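You operate a simulated robot arm through the tools that you are given. There is no shell and no other tool.

You run a simulated robot arm. Do the job below in one go: nothing can be reset, and whatever is moved stays where it is left.

Task
Set the controls near the top of the steel bench. At the end: the left gold knob is turned to 2; the left red ring is turned to loose; the right red ring is turned to loose; the right gold knob is turned to 5; whatever was shut is shut again. Leave all else as you found it, and nothing knocked over.

It is judged by the outcome, as a careful person would: the job done as asked, and still so three seconds after it is handed in. It fails if anything else is knocked over, pushed out of place, dropped, spilled or broken.

Robot
A 7-joint arm with a two-finger parallel gripper, fixed in place. Base frame: the origin is on the floor under the middle of its stand, x ahead of it, y to its left, z up. Readings come in mm, rad, newtons and seconds.
With the tool pointing down near the work surface it reaches from about 300 to 860 mm from the base axis. Its first joint turns from -2.496 to 2.496 rad. Payload 3 kg.
Tool frame: the origin (TCP) lies between the finger pads and is the grasp point; the fingertips stand 30 mm ahead of it; z points along the fingers, y is the line along which they close. The gripper opens to 94 mm. The fingers are 28 mm wide and 10 mm thick; the gripper's body (50 by 96 mm) begins 55 mm behind the TCP.
Orientation is that of the tool frame in the base frame, as a unit quaternion [x, y, z, w]. With the fingers straight down and closing along the base's y, the tool's x points along the base's -x, its y along +y and its z along -z.

Tools
- The arm moves only by the tool step_arm. Its argument "plan" is a list of rows, each an object (a shift or turn left out is 0, a gripper value left out holds the last) with "rot": the turn, a rotation vector about the base's x, y, z in degrees, a list of three; "travel": the shift along the base's x, y, z in mm, a list of three; "claw": the opening in per cent of the stroke, from 0 (shut) to 100 (fully open). In form: [{"rot": [ax, ay, az], "travel": [x, y, z], "claw": claw}, ...]. A call has 1 to 20 rows; each row shifts and turns the commanded pose from where the row before left it. Each row takes 0.2 s and may step no farther than 50 mm and 0.15 rad from the row before; otherwise, or with a gripper value out of range, the whole call is refused. A pose out of reach is approached as far as the arm can. The call stops where the force on the tool passes 40 N (or 10 N more than at its start, if that is more) or the arm is blocked; 0.2 s more then pass. Each finger travels about 72 mm/s and halts on what it meets, pressing with about 27 N; the grip force reading is that of the motor and also rises with nothing between the fingers. The clock runs only during rows and for 0.2 s after the last one: add rows that do not move to give the fingers time. The reply holds the time, the measured pose of the TCP, the force on the tool along the base axes, the opening and the grip force, in the units named above and with some noise, with the torque about the TCP (base axes, N m) and any sound that the robot's microphone picked up, and new pictures: "show" is both (left out), scene, wrist or none.
- Cameras (640 x 400 px; columns grow to the right, rows downward): "scene" is fixed at [50.9, 500.5, 1782.7]; the picture's right is [-0.69, -0.72, 0.00], its down [-0.50, 0.49, -0.71] and it looks along [0.51, -0.50, -0.70] (base axes); focal length 324 px, centre (320, 200). "wrist" rides on the gripper at [76, 14, -102] in the tool frame; the picture's right is [-0.18, 0.98, 0.00], its down [-0.75, -0.14, -0.64] and it looks along [-0.63, -0.12, 0.77] (tool axes); focal length 243 px, centre (320, 200). There is no depth. A picture from a camera that has moved, and an enlarged one, comes with that camera's place and axes in the base frame and with its lens.
- inspect(camera, box): a new picture of the part [left, top, right, bottom] of that camera's present view, enlarged. The clock stands still meanwhile.
- hand_in(): hands the job in; it is judged then, once.

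Places have to be worked out from the pictures, the camera data and where the tool is seen. Open the gripper and draw the arm clear of the work before you hand the job in, unless the task says otherwise.

The tools are called after "Emit:" by a JSON object that holds its "api" and its "payload". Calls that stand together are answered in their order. step_arm: Moves the arm, as the interface text tells. Its arguments: {"type":"object","properties":{"plan":{"type":"array","items":{"type":"object","properties":{"rot":{"type":"array","items":{"type":"number"}},"travel":{"type":"array","items":{"type":"number"}},"claw":{"type":"number"}}}},"show":{"type":"string","enum":["both","scene","wrist","none"]}},"required":["plan"]} The other tools are called the same way: inspect (camera, box) takes an enlarged picture of a part of a camera's view; hand_in () hands the job in.

At the start:

```text
clock: 0.0
position: [444.7, -68.6, 1319.4]
tool_rot: [0.0, 1.0, 0.001, 0.0]
ft_force: [0.5, -0.3, 0.4]
ft_torque: [0.0, 0.0, -0.01]
opening: 94.2
finger_force: 0.0
```

scene: 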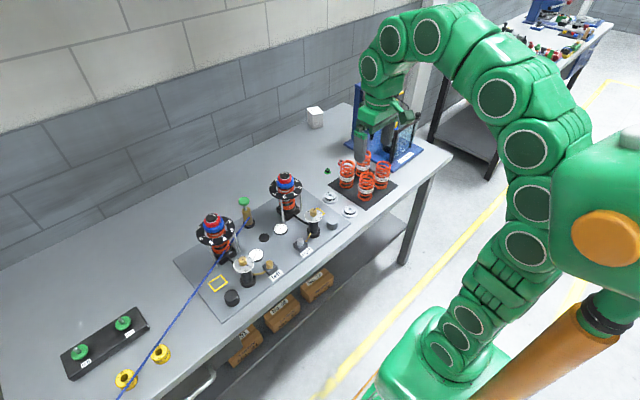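
wrist: 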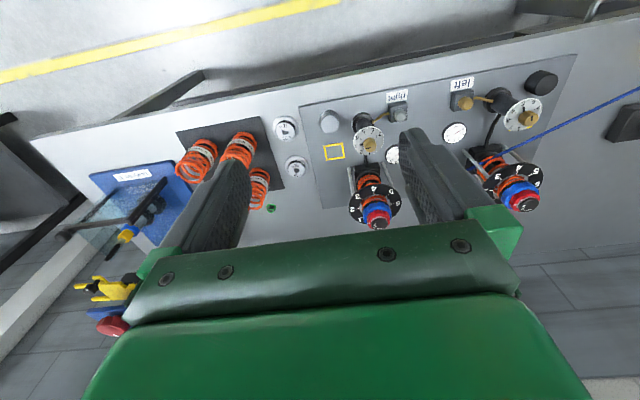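

I'll begin by looking closely at the panel with both cameras before moving anything.

Emit:
{"api": "inspect", "payload": {"camera": "scene", "box": [180, 160, 360, 320]}}

Emit:
{"api": "inspect", "payload": {"camera": "wrist", "box": [300, 60, 570, 235]}}

Emit:
{"api": "inspect", "payload": {"camera": "scene", "box": [220, 200, 300, 300]}}

Emit:
{"api": "inspect", "payload": {"camera": "scene", "box": [270, 160, 350, 260]}}

```text
2.50 times, centred on (270, 240) of scene
camera zoom: at [50.9, 500.5, 1782.7], right [-0.69, -0.72, 0.0], down [-0.5, 0.49, -0.71], along [0.51, -0.5, -0.7], focal length 811 px, centre (445, 100)
```

zoom: 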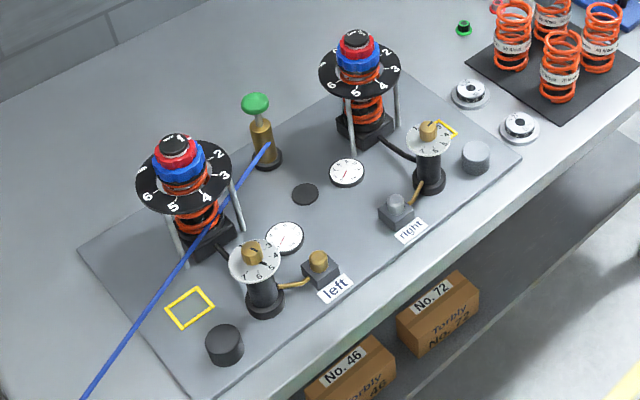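

```text
2.29 times, centred on (435, 148) of wrist
camera zoom: at [368.1, -54.5, 1421.6], right [0.18, 0.98, 0.0], down [0.75, -0.14, 0.64], along [0.63, -0.12, -0.77], focal length 555 px, centre (57, 320)
```

zoom: 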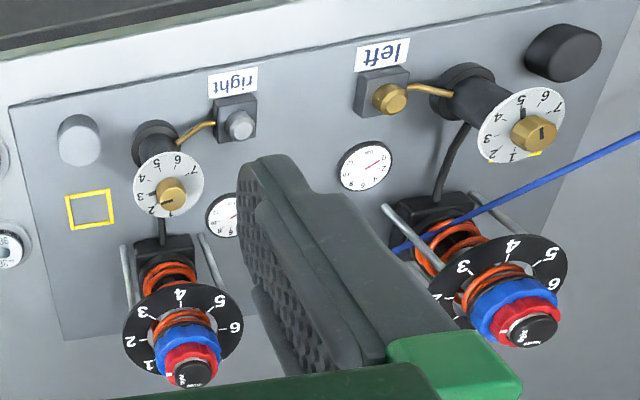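

```text
4.00 times, centred on (260, 250) of scene
camera zoom: at [50.9, 500.5, 1782.7], right [-0.69, -0.72, 0.0], down [-0.5, 0.49, -0.71], along [0.51, -0.5, -0.7], focal length 1298 px, centre (560, 0)
```

zoom: 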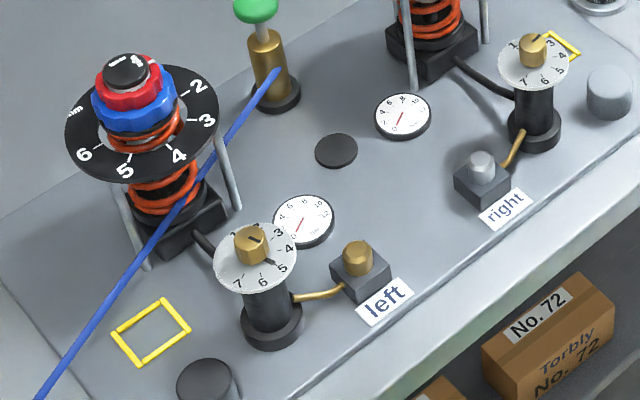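

```text
4.00 times, centred on (310, 210) of scene
camera zoom: at [50.9, 500.5, 1782.7], right [-0.69, -0.72, 0.0], down [-0.5, 0.49, -0.71], along [0.51, -0.5, -0.7], focal length 1298 px, centre (360, 160)
```

zoom: 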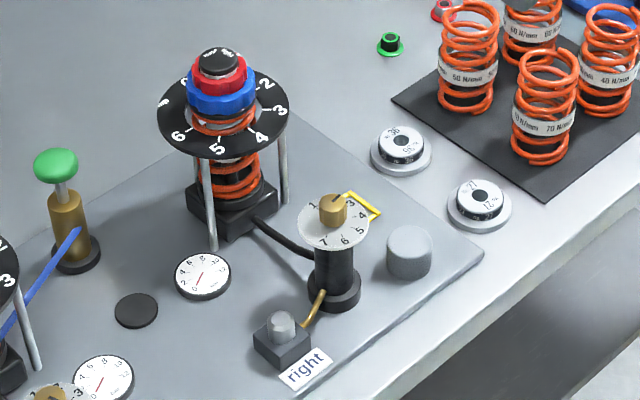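

The two views triangulate well: gold knobs at about (599, 278, 996) and (596, -3, 1000), and strut tops at about (736, 276, 1071) and (733, -1, 1076). I'll zoom in tighter on the dials, ring markings and small blocks.

Emit:
{"api": "inspect", "payload": {"camera": "scene", "box": [226, 248, 266, 292]}}

Emit:
{"api": "inspect", "payload": {"camera": "scene", "box": [194, 205, 244, 245]}}

Emit:
{"api": "inspect", "payload": {"camera": "scene", "box": [264, 165, 314, 205]}}

Emit:
{"api": "inspect", "payload": {"camera": "scene", "box": [295, 195, 345, 235]}}

Emit:
{"api": "inspect", "payload": {"camera": "wrist", "box": [340, 110, 420, 235]}}

Emit:
{"api": "inspect", "payload": {"camera": "wrist", "box": [440, 70, 570, 220]}}

```text
9.09 times, centred on (246, 270) of scene
camera zoom: at [50.9, 500.5, 1782.7], right [-0.69, -0.72, 0.0], down [-0.5, 0.49, -0.71], along [0.51, -0.5, -0.7], focal length 2949 px, centre (993, -436)
```

zoom: 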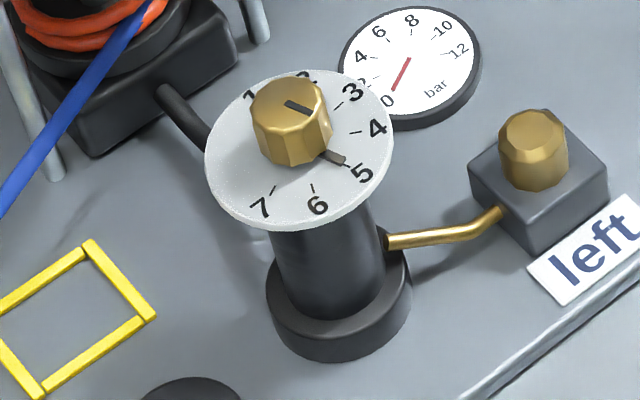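

```text
10.00 times, centred on (219, 225) of scene
camera zoom: at [50.9, 500.5, 1782.7], right [-0.69, -0.72, 0.0], down [-0.5, 0.49, -0.71], along [0.51, -0.5, -0.7], focal length 3244 px, centre (1330, -50)
```

zoom: 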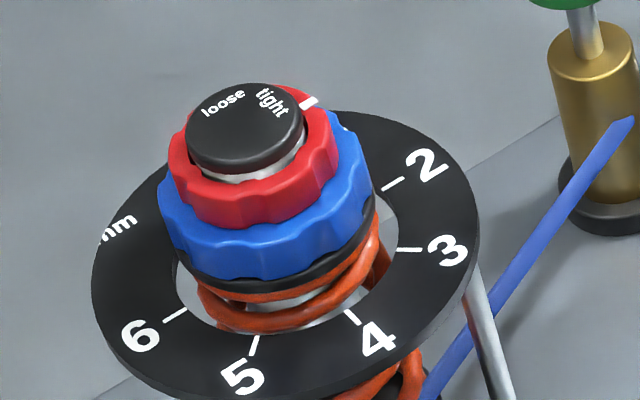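

```text
10.00 times, centred on (289, 185) of scene
camera zoom: at [50.9, 500.5, 1782.7], right [-0.69, -0.72, 0.0], down [-0.5, 0.49, -0.71], along [0.51, -0.5, -0.7], focal length 3244 px, centre (630, 350)
```

zoom: 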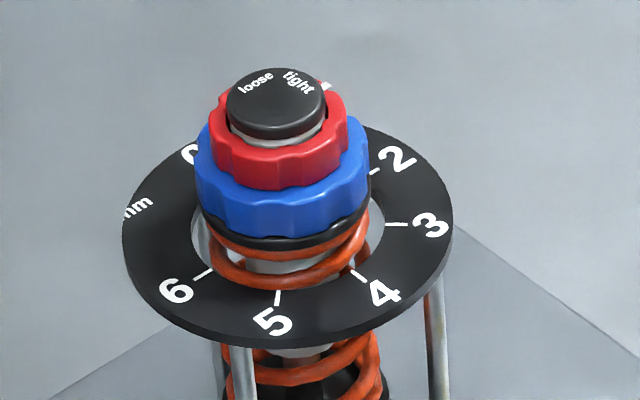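

```text
10.00 times, centred on (320, 215) of scene
camera zoom: at [50.9, 500.5, 1782.7], right [-0.69, -0.72, 0.0], down [-0.5, 0.49, -0.71], along [0.51, -0.5, -0.7], focal length 3244 px, centre (320, 50)
```

zoom: 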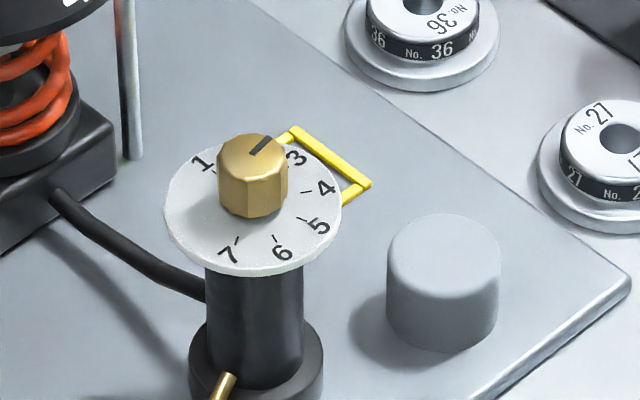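

```text
3.20 times, centred on (380, 172) of wrist
camera zoom: at [368.1, -54.5, 1421.6], right [0.18, 0.98, 0.0], down [0.75, -0.14, 0.64], along [0.63, -0.12, -0.77], focal length 776 px, centre (128, 288)
```

zoom: 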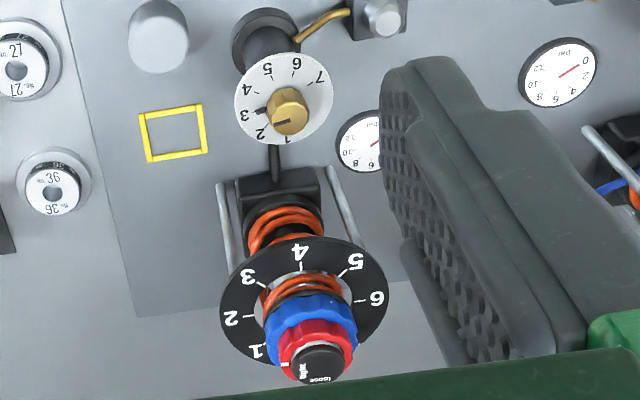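

```text
2.67 times, centred on (505, 145) of wrist
camera zoom: at [368.1, -54.5, 1421.6], right [0.18, 0.98, 0.0], down [0.75, -0.14, 0.64], along [0.63, -0.12, -0.77], focal length 647 px, centre (-173, 347)
```

zoom: 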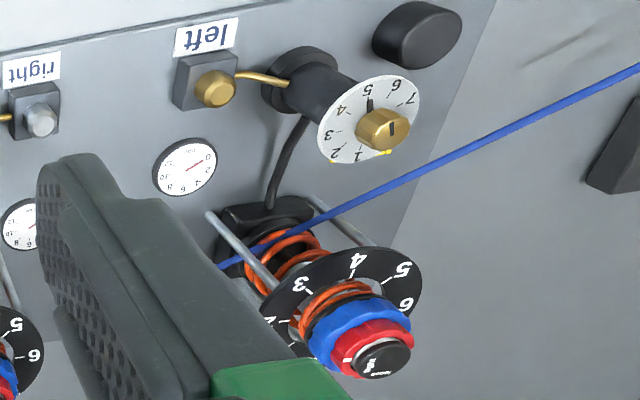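

Both rings' white marks stand at "tight". The left dial pointer looks to be at 5 and the right one near 3, and the numbers go up clockwise in steps of about 40°. I'll move to hover above the right gold knob for a close look.

Emit:
{"api": "step_arm", "payload": {"plan": [{"travel": [22, 10, -30]}, {"travel": [22, 10, -32]}, {"travel": [22, 10, -32]}, {"travel": [22, 10, -32]}, {"travel": [22, 10, -32]}, {"travel": [22, 9, -32]}, {"travel": [20, 7, -29]}, {}], "show": "both"}}

```text
clock: 1.8
position: [598.1, -1.7, 1101.9]
tool_rot: [0.0, 1.0, 0.0, 0.002]
ft_force: [-0.3, 0.2, 0.0]
ft_torque: [0.01, -0.01, 0.01]
opening: 94.0
finger_force: 0.2
camera wrist: at [522.0, 11.8, 1205.1], right [0.18, 0.98, 0.0], down [0.75, -0.14, 0.64], along [0.63, -0.12, -0.77], focal length 243 px, centre (320, 200)
```

scene: 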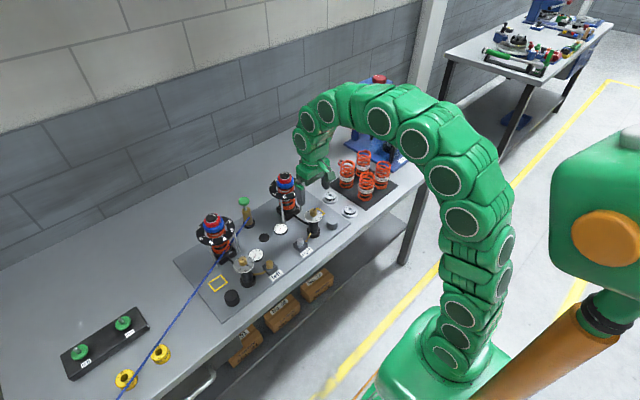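
wrist: 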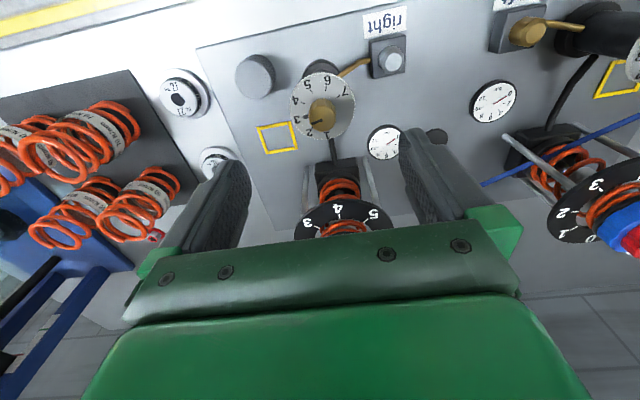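

The tool hovers right over the knob, so I'll zoom in on the dial to read the pointer.

Emit:
{"api": "inspect", "payload": {"camera": "wrist", "box": [272, 55, 376, 155]}}

Emit:
{"api": "inspect", "payload": {"camera": "wrist", "box": [470, 0, 640, 110]}}

```text
4.00 times, centred on (324, 105) of wrist
camera zoom: at [522.0, 11.8, 1205.1], right [0.18, 0.98, 0.0], down [0.75, -0.14, 0.64], along [0.63, -0.12, -0.77], focal length 970 px, centre (304, 580)
```

zoom: 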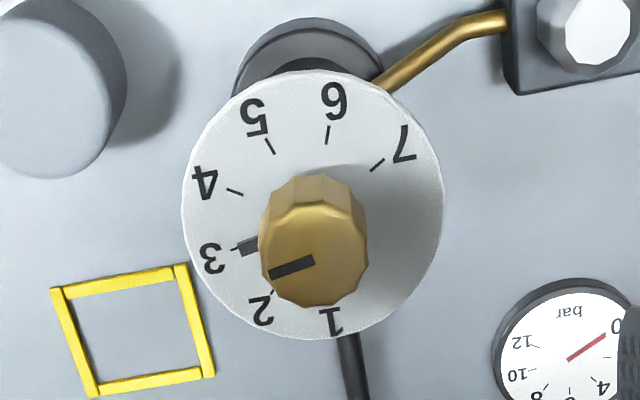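

```text
3.64 times, centred on (555, 55) of wrist
camera zoom: at [522.0, 11.8, 1205.1], right [0.18, 0.98, 0.0], down [0.75, -0.14, 0.64], along [0.63, -0.12, -0.77], focal length 882 px, centre (-534, 727)
```

zoom: 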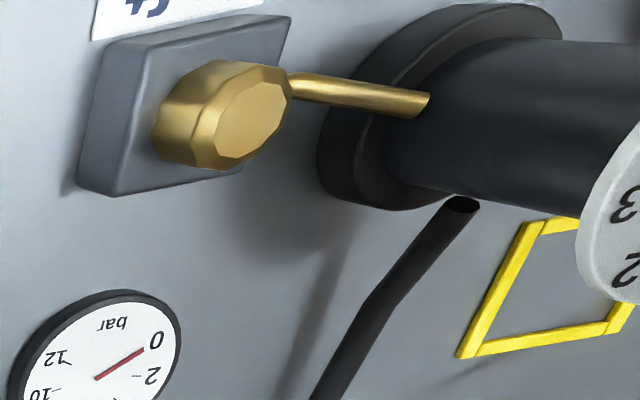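

The right pointer reads 3. Back-projecting the tick marks puts this dial's axis at about (599.7, -1.1), with number n at angle -(n-1)·40° seen from above. I'll centre on it, narrow the fingers, and lower until the tips are just above the knob.

Emit:
{"api": "step_arm", "payload": {"plan": [{"travel": [1.6, 0.6, -20], "claw": 55}, {"travel": [0, 0, -20]}, {"travel": [0, 0, -16]}, {}, {}], "show": "both"}}

```text
clock: 3.0
position: [598.5, -0.4, 1044.1]
tool_rot: [-0.001, 1.0, 0.0, 0.0]
ft_force: [0.2, 0.3, 0.4]
ft_torque: [-0.01, -0.03, 0.0]
opening: 51.3
finger_force: 0.1
camera wrist: at [522.5, 12.2, 1147.4], right [0.18, 0.98, 0.0], down [0.75, -0.14, 0.64], along [0.63, -0.12, -0.77], focal length 243 px, centre (320, 200)
```

scene: 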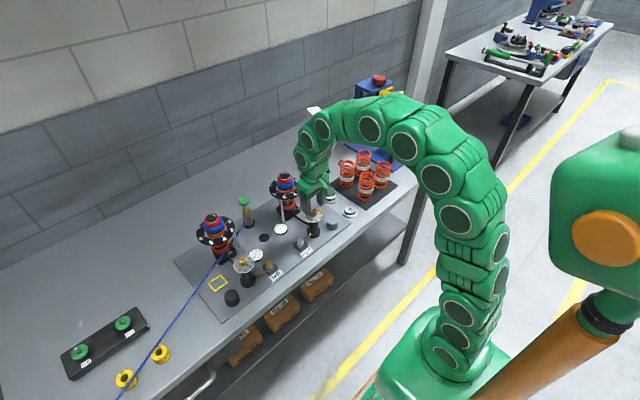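
wrist: 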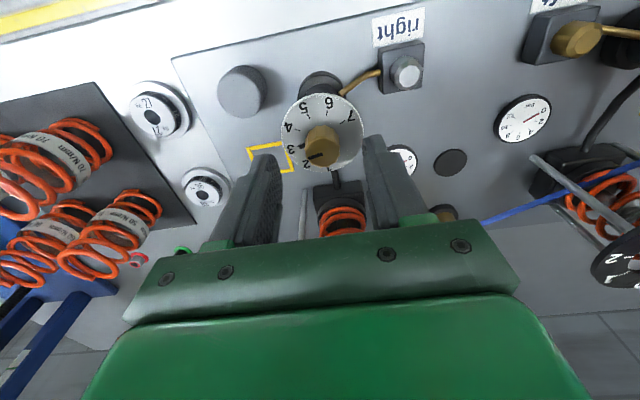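

Now I'll zoom in on the knob and fingertips to pin down the heights.

Emit:
{"api": "inspect", "payload": {"camera": "wrist", "box": [250, 80, 410, 200]}}

Emit:
{"api": "inspect", "payload": {"camera": "scene", "box": [280, 170, 360, 250]}}

```text
3.33 times, centred on (330, 140) of wrist
camera zoom: at [522.5, 12.2, 1147.4], right [0.18, 0.98, 0.0], down [0.75, -0.14, 0.64], along [0.63, -0.12, -0.77], focal length 809 px, centre (287, 400)
```

zoom: 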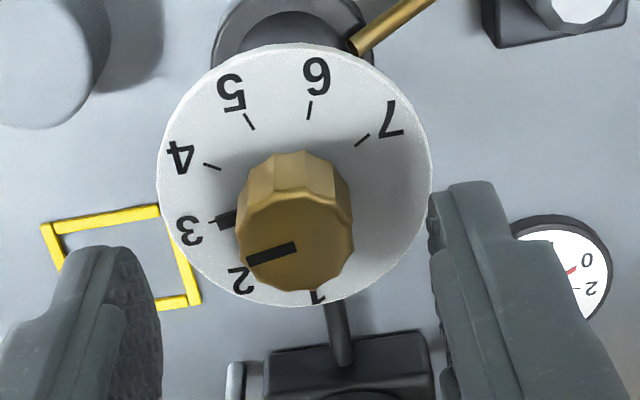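

```text
5.00 times, centred on (320, 210) of scene
camera zoom: at [50.9, 500.5, 1782.7], right [-0.69, -0.72, 0.0], down [-0.5, 0.49, -0.71], along [0.51, -0.5, -0.7], focal length 1622 px, centre (320, 150)
```

zoom: 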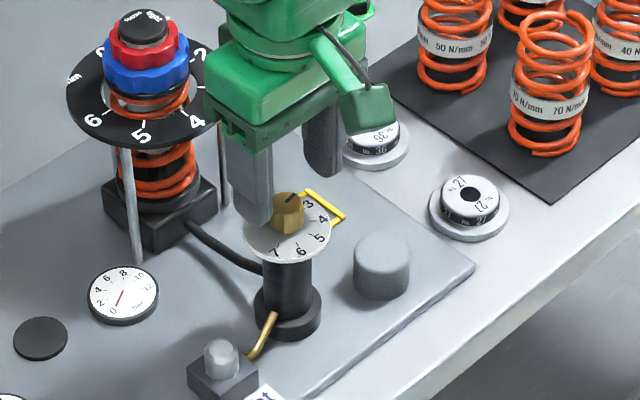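

The wrist views put the disc at about z 984, the knob top at about 1005, and the axis at (598.9, -0.4), right under the TCP. I'll lower so the tips reach about z 989 and close on the knob.

Emit:
{"api": "step_arm", "payload": {"plan": [{"travel": [0.4, 0, -10]}, {"travel": [0, 0, -10]}, {"travel": [0, 0, -4]}, {}, {"claw": 20}, {"claw": 10}, {"claw": 0}, {}, {}], "show": "both"}}

```text
clock: 5.0
position: [598.6, -0.1, 1019.7]
tool_rot: [0.0, 1.0, 0.002, 0.0]
ft_force: [5.4, 6.2, 7.2]
ft_torque: [-0.19, -0.01, 0.0]
opening: 23.4
finger_force: 45.0
stopped in row 9: the force on the tool passed its limit at 41 N (the readings are from after the stop); the commanded pose is now the measured one
camera wrist: at [522.5, 13.3, 1122.1], right [0.18, 0.98, 0.0], down [0.75, -0.14, 0.64], along [0.63, -0.12, -0.77], focal length 243 px, centre (320, 200)
```

scene: 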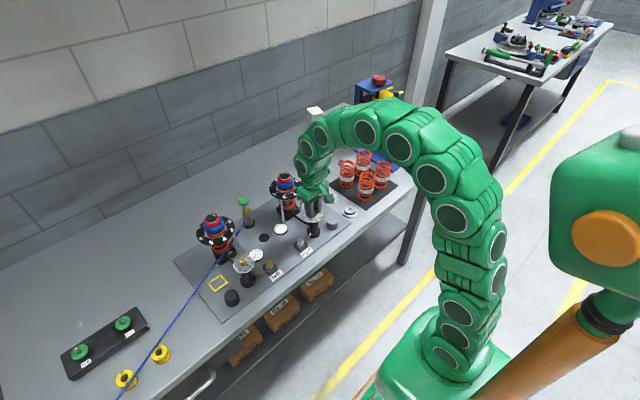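
wrist: 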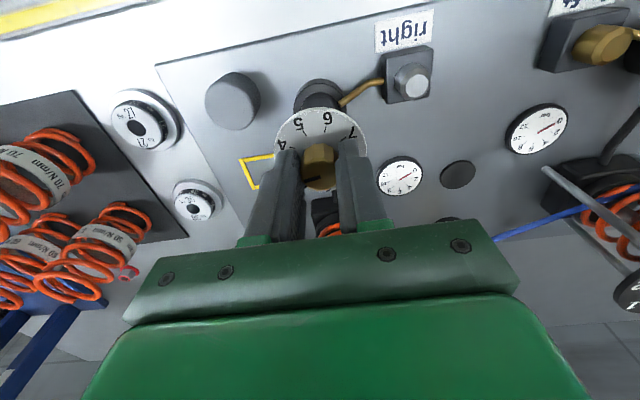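

The knob is gripped at 23.4 mm, and the residual force has settled to about 11 N. I'll turn clockwise from above (negative z), starting with a small test turn.

Emit:
{"api": "step_arm", "payload": {"plan": [{"rot": [0, 0, -4]}, {"rot": [0, 0, -6]}, {"rot": [0, 0, -6]}, {}], "show": "wrist"}}

```text
clock: 6.0
position: [599.1, 1.0, 1019.5]
tool_rot: [0.14, 0.99, 0.002, 0.0]
ft_force: [0.8, 26.5, 16.1]
ft_torque: [0.43, 0.61, 0.05]
opening: 23.3
finger_force: 45.0
camera wrist: at [529.4, 34.1, 1122.0], right [0.45, 0.89, 0.0], down [0.69, -0.35, 0.64], along [0.57, -0.29, -0.77], focal length 243 px, centre (320, 200)
```

wrist: 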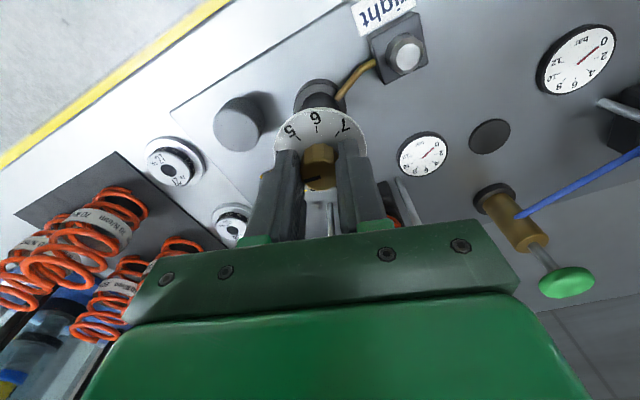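

The tool feels +26 N in y and +16 N in z, so the knob axis is slightly to the +y side. I'll ease the commanded pose that way and watch the force drop.

Emit:
{"api": "step_arm", "payload": {"plan": [{"travel": [0, 1.2, 0.8]}, {}], "show": "none"}}

Emit:
{"api": "inspect", "payload": {"camera": "wrist", "box": [250, 80, 390, 230]}}

```text
clock: 6.6
position: [599.0, 0.7, 1019.3]
tool_rot: [0.14, 0.99, 0.0, -0.001]
ft_force: [6.8, 0.8, -16.7]
ft_torque: [0.04, -1.28, -0.03]
opening: 23.4
finger_force: 44.8
```

```text
2.67 times, centred on (320, 155) of wrist
camera zoom: at [529.6, 34.3, 1122.1], right [0.45, 0.89, 0.0], down [0.69, -0.34, 0.64], along [0.57, -0.29, -0.77], focal length 647 px, centre (320, 320)
```

zoom: 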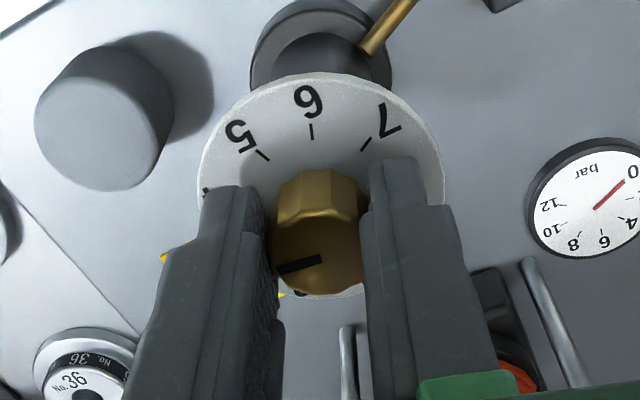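

The slot is turning with the fingers and the side force is gone. I'll carry on with the clockwise turn.

Emit:
{"api": "step_arm", "payload": {"plan": [{"rot": [0, 0, -6], "travel": [0, 0, -0.4]}, {"rot": [0, 0, -6]}, {"rot": [0, 0, -6]}, {"rot": [0, 0, -6]}, {}], "show": "wrist"}}

```text
clock: 7.8
position: [599.3, 0.4, 1020.1]
tool_rot: [0.342, 0.94, 0.002, 0.0]
ft_force: [4.2, 4.5, -24.2]
ft_torque: [0.08, 0.65, 0.01]
opening: 23.5
finger_force: 44.7
camera wrist: at [549.9, 59.9, 1122.2], right [0.77, 0.63, 0.0], down [0.49, -0.59, 0.64], along [0.41, -0.49, -0.77], focal length 243 px, centre (320, 200)
```

wrist: 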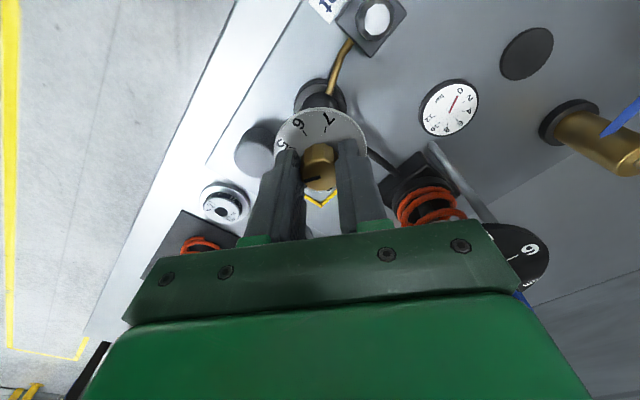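

The tool has turned 40° and the forces are modest. I'll do the remaining 40° with a slight z relief.

Emit:
{"api": "step_arm", "payload": {"plan": [{"rot": [0, 0, -6], "travel": [0, 0, -0.5]}, {"rot": [0, 0, -6]}, {"rot": [0, 0, -6]}, {"rot": [0, 0, -6]}, {}], "show": "none"}}

Emit:
{"api": "inspect", "payload": {"camera": "wrist", "box": [250, 80, 390, 230]}}

```text
clock: 9.0
position: [600.1, 1.2, 1019.5]
tool_rot: [0.529, 0.848, 0.001, 0.0]
ft_force: [17.7, 14.0, -30.4]
ft_torque: [-0.12, -0.09, 0.02]
opening: 23.5
finger_force: 45.0
```

```text
2.67 times, centred on (320, 155) of wrist
camera zoom: at [578.5, 75.0, 1122.2], right [0.96, 0.27, 0.0], down [0.2, -0.74, 0.64], along [0.17, -0.62, -0.77], focal length 647 px, centre (320, 320)
```

zoom: 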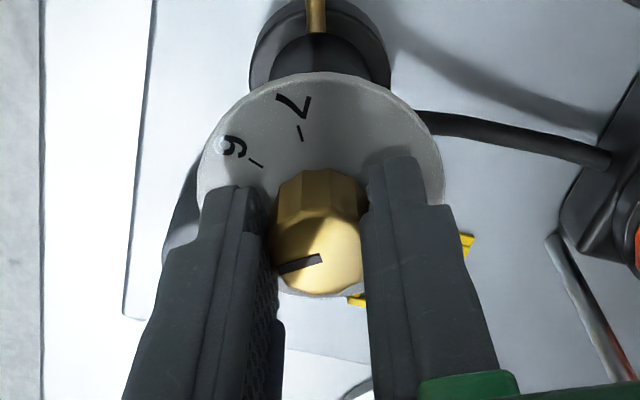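

64° done with the knob following. I'll relieve the built-up force and turn the last 16°.

Emit:
{"api": "step_arm", "payload": {"plan": [{"travel": [0.6, 0.5, -1.0]}, {"rot": [0, 0, -6]}, {"rot": [0, 0, -6]}, {"rot": [0, 0, -4]}, {}, {}], "show": "none"}}

Emit:
{"api": "inspect", "payload": {"camera": "wrist", "box": [250, 80, 390, 230]}}

Emit:
{"api": "inspect", "payload": {"camera": "scene", "box": [290, 190, 350, 240]}}

```text
clock: 10.4
position: [599.7, 1.7, 1018.5]
tool_rot: [0.642, 0.766, 0.001, 0.002]
ft_force: [12.8, -5.7, 30.4]
ft_torque: [-0.62, 0.05, 0.04]
opening: 23.6
finger_force: 45.0
```

```text
2.67 times, centred on (320, 155) of wrist
camera zoom: at [599.8, 78.1, 1122.1], right [1.0, -0.01, 0.0], down [-0.01, -0.77, 0.64], along [0.0, -0.64, -0.77], focal length 647 px, centre (320, 320)
```

zoom: 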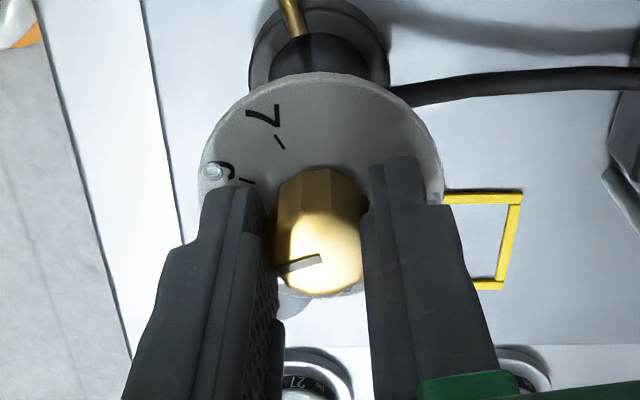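

```text
8.00 times, centred on (320, 215) of scene
camera zoom: at [50.9, 500.5, 1782.7], right [-0.69, -0.72, 0.0], down [-0.5, 0.49, -0.71], along [0.51, -0.5, -0.7], focal length 2595 px, centre (320, 80)
```

zoom: 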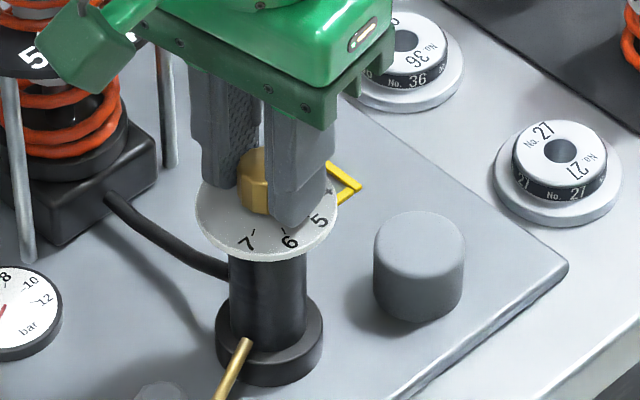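

The tool has turned 80°. I'll open, lift straight up, and check where the pointer ended up.

Emit:
{"api": "step_arm", "payload": {"plan": [{"travel": [0, 0, 0.6]}, {"claw": 30}, {"claw": 50}, {}, {"travel": [0, 0, 20]}, {"travel": [0, 0, 30]}, {"travel": [0, 0, 30]}, {}], "show": "wrist"}}

Emit:
{"api": "inspect", "payload": {"camera": "wrist", "box": [265, 55, 385, 155]}}

Emit:
{"api": "inspect", "payload": {"camera": "scene", "box": [290, 190, 350, 240]}}

```text
clock: 12.2
position: [599.3, 2.5, 1099.1]
tool_rot: [0.643, 0.766, 0.001, 0.001]
ft_force: [-0.4, 0.7, -0.1]
ft_torque: [0.0, -0.03, 0.01]
opening: 47.3
finger_force: 0.0
camera wrist: at [600.3, 78.7, 1202.0], right [1.0, -0.01, 0.0], down [-0.01, -0.77, 0.64], along [-0.01, -0.64, -0.77], focal length 243 px, centre (320, 200)
```

wrist: 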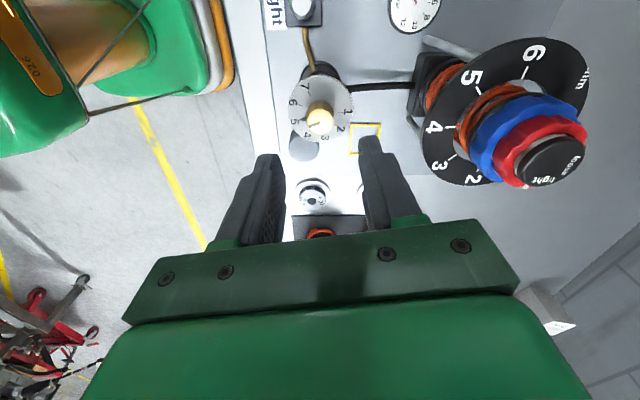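

```text
4.00 times, centred on (325, 105) of wrist
camera zoom: at [600.3, 78.7, 1202.0], right [1.0, -0.01, 0.0], down [-0.01, -0.77, 0.64], along [-0.01, -0.64, -0.77], focal length 970 px, centre (300, 580)
```

zoom: 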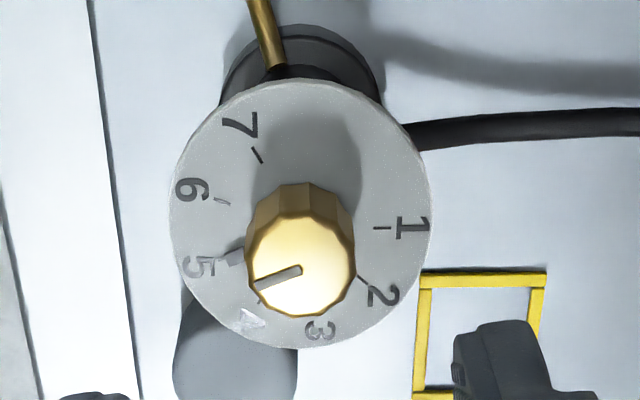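

```text
8.00 times, centred on (320, 215) of scene
camera zoom: at [50.9, 500.5, 1782.7], right [-0.69, -0.72, 0.0], down [-0.5, 0.49, -0.71], along [0.51, -0.5, -0.7], focal length 2595 px, centre (320, 80)
```

zoom: 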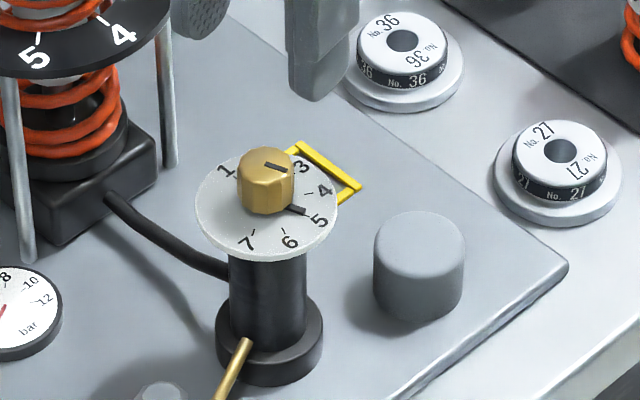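

The pointer back-projects to 200.7° against 200° for the 5 mark, so the right knob is set. Next I'll rise and move over the right strut to examine its red ring.

Emit:
{"api": "step_arm", "payload": {"plan": [{"travel": [0, 0, 35], "claw": 80}, {"travel": [0, 0, 35]}, {"travel": [45, -1, 0]}, {"travel": [45, -1, 0]}, {"travel": [44, -1, 0]}, {}], "show": "both"}}

Emit:
{"api": "inspect", "payload": {"camera": "wrist", "box": [255, 65, 385, 165]}}

```text
clock: 13.6
position: [734.6, -0.0, 1169.2]
tool_rot: [0.644, 0.765, 0.001, 0.0]
ft_force: [0.6, 0.2, -0.9]
ft_torque: [-0.01, 0.03, -0.02]
opening: 75.3
finger_force: 0.1
camera wrist: at [734.1, 75.7, 1271.8], right [1.0, -0.01, 0.0], down [-0.01, -0.77, 0.64], along [0.0, -0.64, -0.77], focal length 243 px, centre (320, 200)
```

scene: 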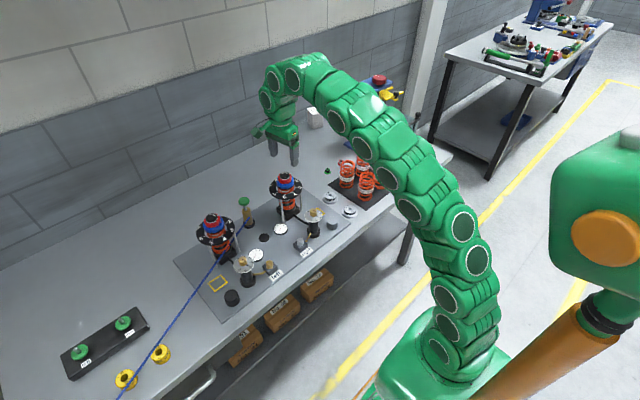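
wrist: 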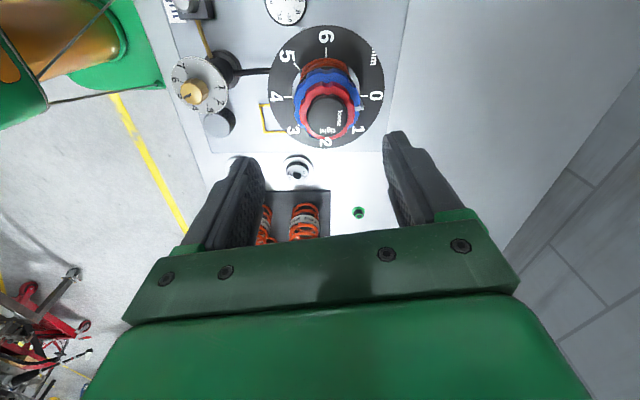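

```text
4.00 times, centred on (320, 115) of wrist
camera zoom: at [734.1, 75.7, 1271.8], right [1.0, -0.01, 0.0], down [-0.01, -0.77, 0.64], along [0.0, -0.64, -0.77], focal length 970 px, centre (320, 540)
```

zoom: 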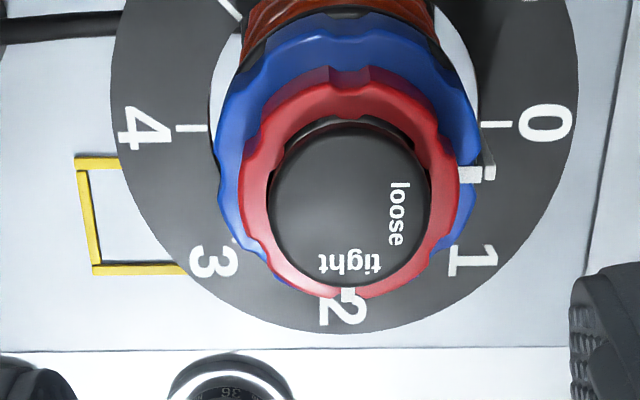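

This is a clear view: the white mark sits at "tight" (-y side) and "loose" is on the +x side, so the ring needs +90° (counter-clockwise). I judge the strut axis at about x 739, so I'll shift over it and lower a little for another height measurement.

Emit:
{"api": "step_arm", "payload": {"plan": [{"travel": [4.4, 0, -25]}, {"travel": [0, 0, -20]}, {}], "show": "wrist"}}

Emit:
{"api": "inspect", "payload": {"camera": "wrist", "box": [250, 70, 390, 190]}}

Emit:
{"api": "inspect", "payload": {"camera": "scene", "box": [260, 150, 320, 200]}}

```text
clock: 14.4
position: [738.3, -1.5, 1122.4]
tool_rot: [0.642, 0.766, 0.002, 0.0]
ft_force: [-0.7, -0.1, 0.8]
ft_torque: [-0.02, 0.02, -0.01]
opening: 75.2
finger_force: 0.1
camera wrist: at [738.0, 75.7, 1225.6], right [1.0, -0.01, 0.0], down [-0.01, -0.77, 0.64], along [-0.01, -0.64, -0.77], focal length 243 px, centre (320, 200)
```

wrist: 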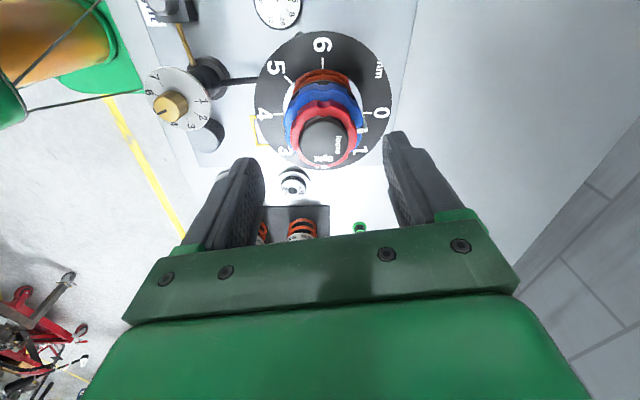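

```text
3.33 times, centred on (320, 130) of wrist
camera zoom: at [738.0, 75.7, 1225.6], right [1.0, -0.01, 0.0], down [-0.01, -0.77, 0.64], along [-0.01, -0.64, -0.77], focal length 809 px, centre (320, 433)
```

zoom: 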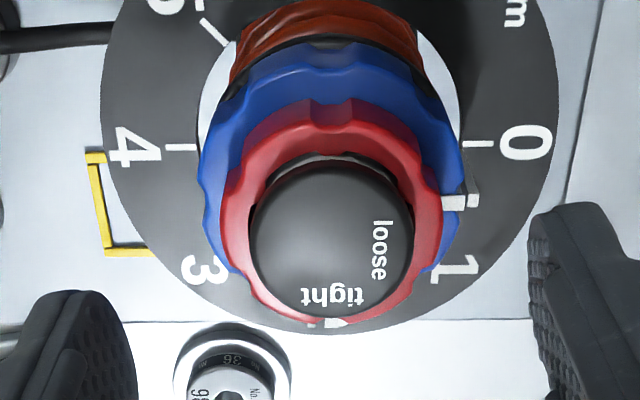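

```text
8.00 times, centred on (290, 175) of scene
camera zoom: at [50.9, 500.5, 1782.7], right [-0.69, -0.72, 0.0], down [-0.5, 0.49, -0.71], along [0.51, -0.5, -0.7], focal length 2595 px, centre (560, 400)
```

zoom: 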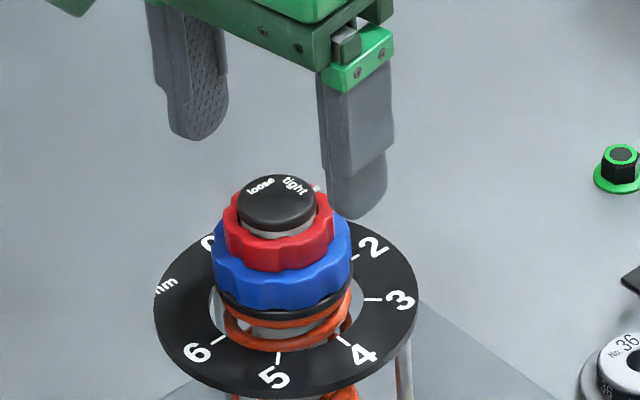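

Two-view height: cap top z ≈ 1076, strut axis about (739, 1.5), red ring roughly z 1057–1072. I'll shift to line up and lower partway so I can check the alignment closely before gripping.

Emit:
{"api": "step_arm", "payload": {"plan": [{"travel": [1.0, 2.5, -8]}, {"travel": [0, 0, -8]}, {}, {}], "show": "none"}}

Emit:
{"api": "inspect", "payload": {"camera": "wrist", "box": [240, 80, 400, 200]}}

Emit:
{"api": "inspect", "payload": {"camera": "scene", "box": [260, 155, 310, 195]}}

```text
clock: 15.4
position: [738.7, 1.9, 1107.6]
tool_rot: [0.642, 0.767, 0.0, 0.001]
ft_force: [0.2, 0.4, -0.2]
ft_torque: [0.03, -0.01, -0.01]
opening: 75.1
finger_force: 0.0
```

```text
3.33 times, centred on (320, 140) of wrist
camera zoom: at [739.1, 77.4, 1210.3], right [1.0, -0.01, 0.0], down [-0.01, -0.77, 0.64], along [0.0, -0.64, -0.77], focal length 809 px, centre (320, 400)
```

zoom: 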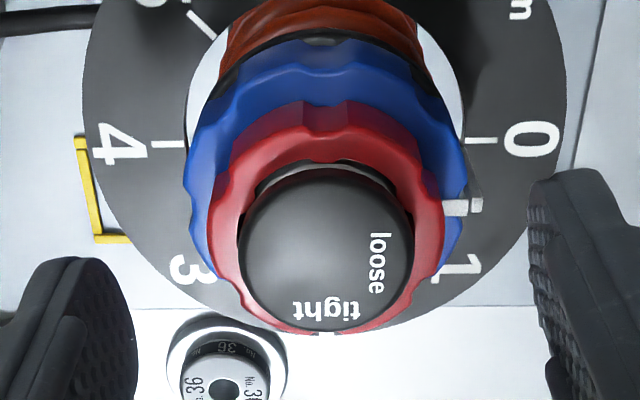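

```text
10.00 times, centred on (285, 175) of scene
camera zoom: at [50.9, 500.5, 1782.7], right [-0.69, -0.72, 0.0], down [-0.5, 0.49, -0.71], along [0.51, -0.5, -0.7], focal length 3244 px, centre (670, 450)
```

zoom: 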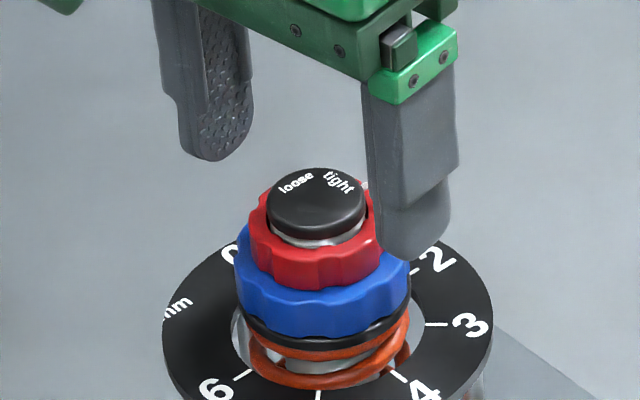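

The cap sits about 1.5 mm toward +y and 0.8 mm toward +x of the tool axis. I'll correct that, lower until the tips are at red-ring height (about z 1061), and check before closing.

Emit:
{"api": "step_arm", "payload": {"plan": [{"travel": [0.7, 1.4, -6]}, {"travel": [0, 0, -6]}, {"travel": [0, 0, -5], "claw": 64}, {}, {}], "show": "none"}}

Emit:
{"api": "inspect", "payload": {"camera": "wrist", "box": [240, 90, 400, 210]}}

Emit:
{"api": "inspect", "payload": {"camera": "scene", "box": [260, 155, 310, 195]}}

```text
clock: 16.6
position: [739.2, 2.4, 1090.4]
tool_rot: [0.642, 0.767, 0.0, 0.001]
ft_force: [-0.1, 0.8, 0.1]
ft_torque: [0.01, -0.01, 0.05]
opening: 60.3
finger_force: 0.0
```

```text
3.33 times, centred on (320, 150) of wrist
camera zoom: at [739.7, 78.9, 1193.2], right [1.0, -0.01, 0.0], down [-0.01, -0.77, 0.64], along [-0.01, -0.64, -0.77], focal length 809 px, centre (320, 367)
```

zoom: 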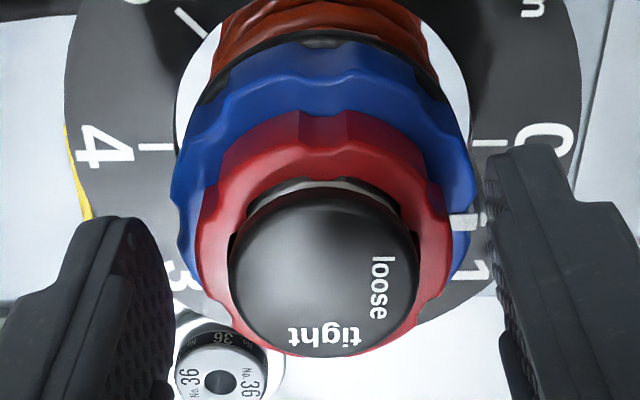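

```text
10.00 times, centred on (285, 175) of scene
camera zoom: at [50.9, 500.5, 1782.7], right [-0.69, -0.72, 0.0], down [-0.5, 0.49, -0.71], along [0.51, -0.5, -0.7], focal length 3244 px, centre (670, 450)
```

zoom: 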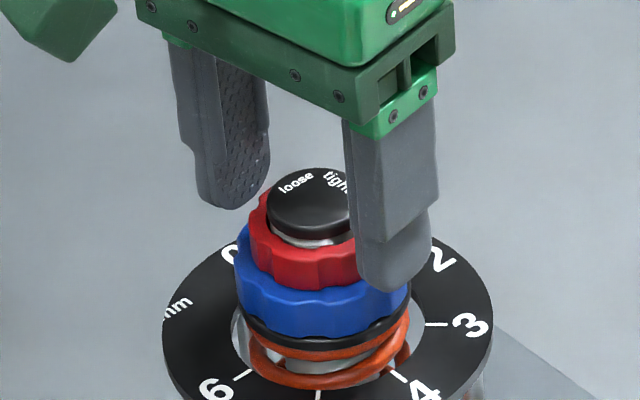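

Alignment is good and nothing is touching. To stay well clear of the blue ring I'll raise 2 mm so the tips are at about z 1062.5, then close gently on the red ring.

Emit:
{"api": "step_arm", "payload": {"plan": [{"travel": [0, 0, 2]}, {"claw": 58}, {"claw": 53}, {"claw": 49}, {"claw": 45}, {}, {}], "show": "none"}}

Emit:
{"api": "inspect", "payload": {"camera": "wrist", "box": [240, 90, 400, 210]}}

Emit:
{"api": "inspect", "payload": {"camera": "scene", "box": [260, 155, 310, 195]}}

```text
clock: 18.2
position: [739.3, 1.7, 1092.6]
tool_rot: [0.642, 0.767, 0.001, 0.0]
ft_force: [7.7, 1.2, -0.3]
ft_torque: [-0.1, -0.22, 0.1]
opening: 47.1
finger_force: 3.8
```

```text
3.33 times, centred on (320, 150) of wrist
camera zoom: at [739.6, 78.4, 1195.7], right [1.0, -0.01, 0.0], down [-0.01, -0.77, 0.64], along [0.0, -0.64, -0.77], focal length 809 px, centre (320, 367)
```

zoom: 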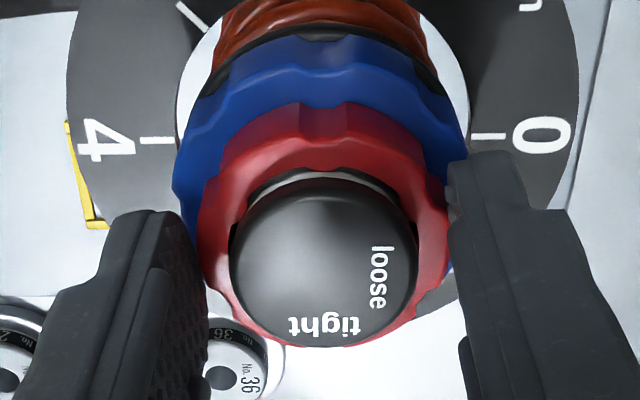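

```text
10.00 times, centred on (285, 175) of scene
camera zoom: at [50.9, 500.5, 1782.7], right [-0.69, -0.72, 0.0], down [-0.5, 0.49, -0.71], along [0.51, -0.5, -0.7], focal length 3244 px, centre (670, 450)
```

zoom: 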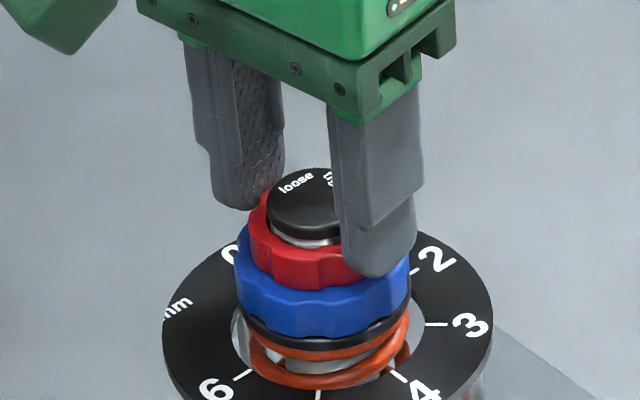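

The fingers stopped on the red ring at 47.1 mm, clear above the blue one. I'll firm up the grip and start the counter-clockwise turn in small steps.

Emit:
{"api": "step_arm", "payload": {"plan": [{"claw": 25, "travel": [0.3, 0, 0]}, {"claw": 0}, {}, {"rot": [0, 0, 5]}, {"rot": [0, 0, 5]}, {}], "show": "none"}}

Emit:
{"api": "inspect", "payload": {"camera": "wrist", "box": [240, 90, 400, 210]}}

```text
clock: 19.6
position: [738.7, 0.9, 1092.3]
tool_rot: [0.573, 0.819, 0.001, 0.0]
ft_force: [-2.9, -11.1, 3.3]
ft_torque: [-0.19, 0.16, 0.02]
opening: 45.6
finger_force: 45.3
```

```text
3.33 times, centred on (320, 150) of wrist
camera zoom: at [726.4, 77.4, 1195.5], right [0.99, 0.16, 0.0], down [0.12, -0.76, 0.64], along [0.11, -0.63, -0.77], focal length 809 px, centre (320, 367)
```

zoom: 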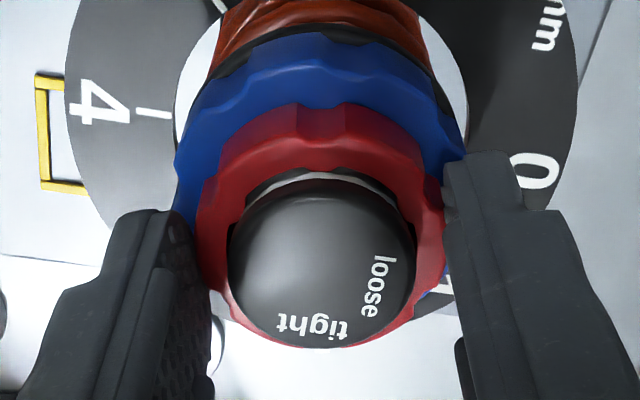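

The red scallops are turning with the tool while the cap text stays put. I'll check through the scene camera that the blue ring isn't moving with it.

Emit:
{"api": "inspect", "payload": {"camera": "scene", "box": [260, 155, 310, 195]}}

```text
10.00 times, centred on (285, 175) of scene
camera zoom: at [50.9, 500.5, 1782.7], right [-0.69, -0.72, 0.0], down [-0.5, 0.49, -0.71], along [0.51, -0.5, -0.7], focal length 3244 px, centre (670, 450)
```

zoom: 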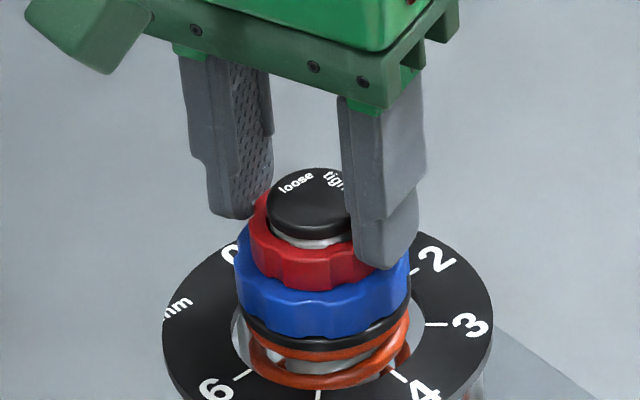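

I'll take a high-zoom reference of the blue ring now, then compare it after a further turn.

Emit:
{"api": "inspect", "payload": {"camera": "scene", "box": [274, 176, 298, 191]}}

Emit:
{"api": "step_arm", "payload": {"plan": [{"rot": [0, 0, 5], "travel": [0, -0.4, 0]}, {"rot": [0, 0, 5]}, {}], "show": "none"}}

Emit:
{"api": "inspect", "payload": {"camera": "scene", "box": [274, 176, 298, 191]}}

Emit:
{"api": "inspect", "payload": {"camera": "wrist", "box": [240, 90, 400, 210]}}

```text
16.00 times, centred on (286, 184) of scene
camera zoom: at [50.9, 500.5, 1782.7], right [-0.69, -0.72, 0.0], down [-0.5, 0.49, -0.71], along [0.51, -0.5, -0.7], focal length 5190 px, centre (864, 464)
```

zoom: 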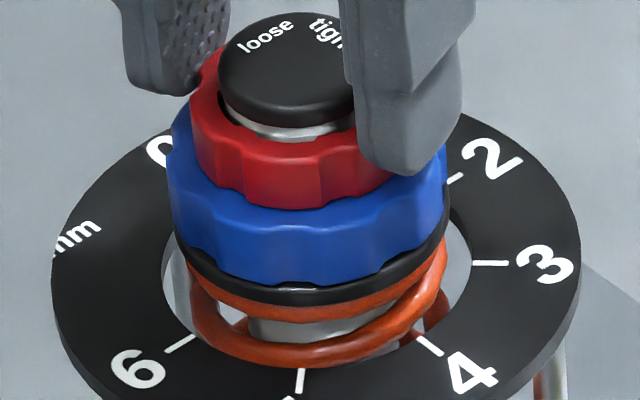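

```text
clock: 20.4
position: [739.5, 3.0, 1093.5]
tool_rot: [0.5, 0.866, 0.0, 0.0]
ft_force: [-12.7, -8.2, 2.2]
ft_torque: [-0.94, 0.11, -0.04]
opening: 45.6
finger_force: 45.1
```

```text
16.00 times, centred on (286, 184) of scene
camera zoom: at [50.9, 500.5, 1782.7], right [-0.69, -0.72, 0.0], down [-0.5, 0.49, -0.71], along [0.51, -0.5, -0.7], focal length 5190 px, centre (864, 464)
```

zoom: 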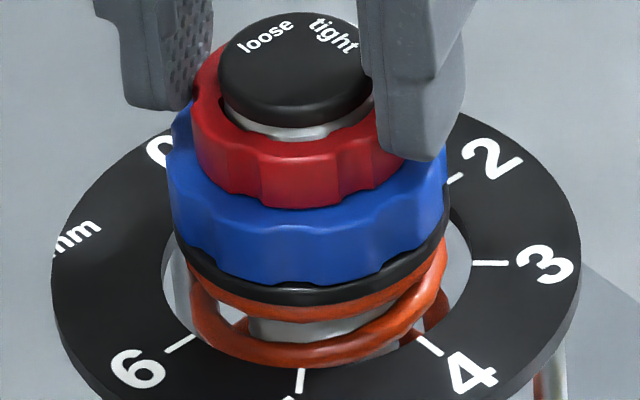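

```text
3.33 times, centred on (320, 150) of wrist
camera zoom: at [712.9, 74.1, 1195.6], right [0.94, 0.33, 0.0], down [0.26, -0.72, 0.64], along [0.21, -0.6, -0.77], focal length 809 px, centre (320, 367)
```

zoom: 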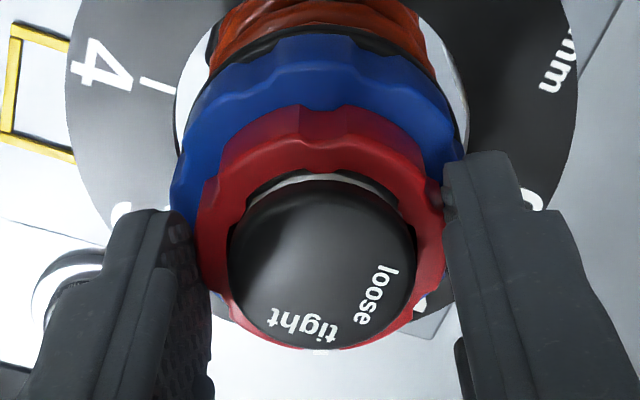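

The blue ring is unchanged while the red one turns. 20° done; I'll continue with small corrections in the direction of the force.

Emit:
{"api": "step_arm", "payload": {"plan": [{"rot": [0, 0, 6], "travel": [-0.5, -0.3, 0]}, {"rot": [0, 0, 6]}, {"rot": [0, 0, 6]}, {"rot": [0, 0, 6]}, {}], "show": "none"}}

Emit:
{"api": "inspect", "payload": {"camera": "wrist", "box": [240, 90, 400, 210]}}

```text
clock: 21.6
position: [737.9, 1.3, 1093.7]
tool_rot: [0.308, 0.952, 0.001, -0.001]
ft_force: [-28.2, -9.2, 6.8]
ft_torque: [-0.37, 0.89, -0.03]
opening: 45.3
finger_force: 44.8
```

```text
3.33 times, centred on (320, 150) of wrist
camera zoom: at [685.0, 56.6, 1195.4], right [0.73, 0.69, 0.0], down [0.53, -0.56, 0.64], along [0.44, -0.46, -0.77], focal length 809 px, centre (320, 367)
```

zoom: 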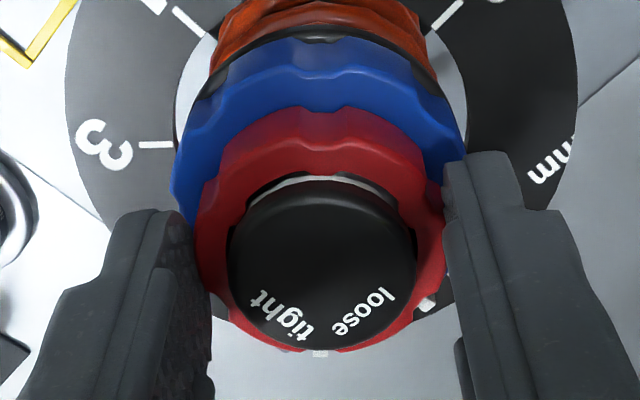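

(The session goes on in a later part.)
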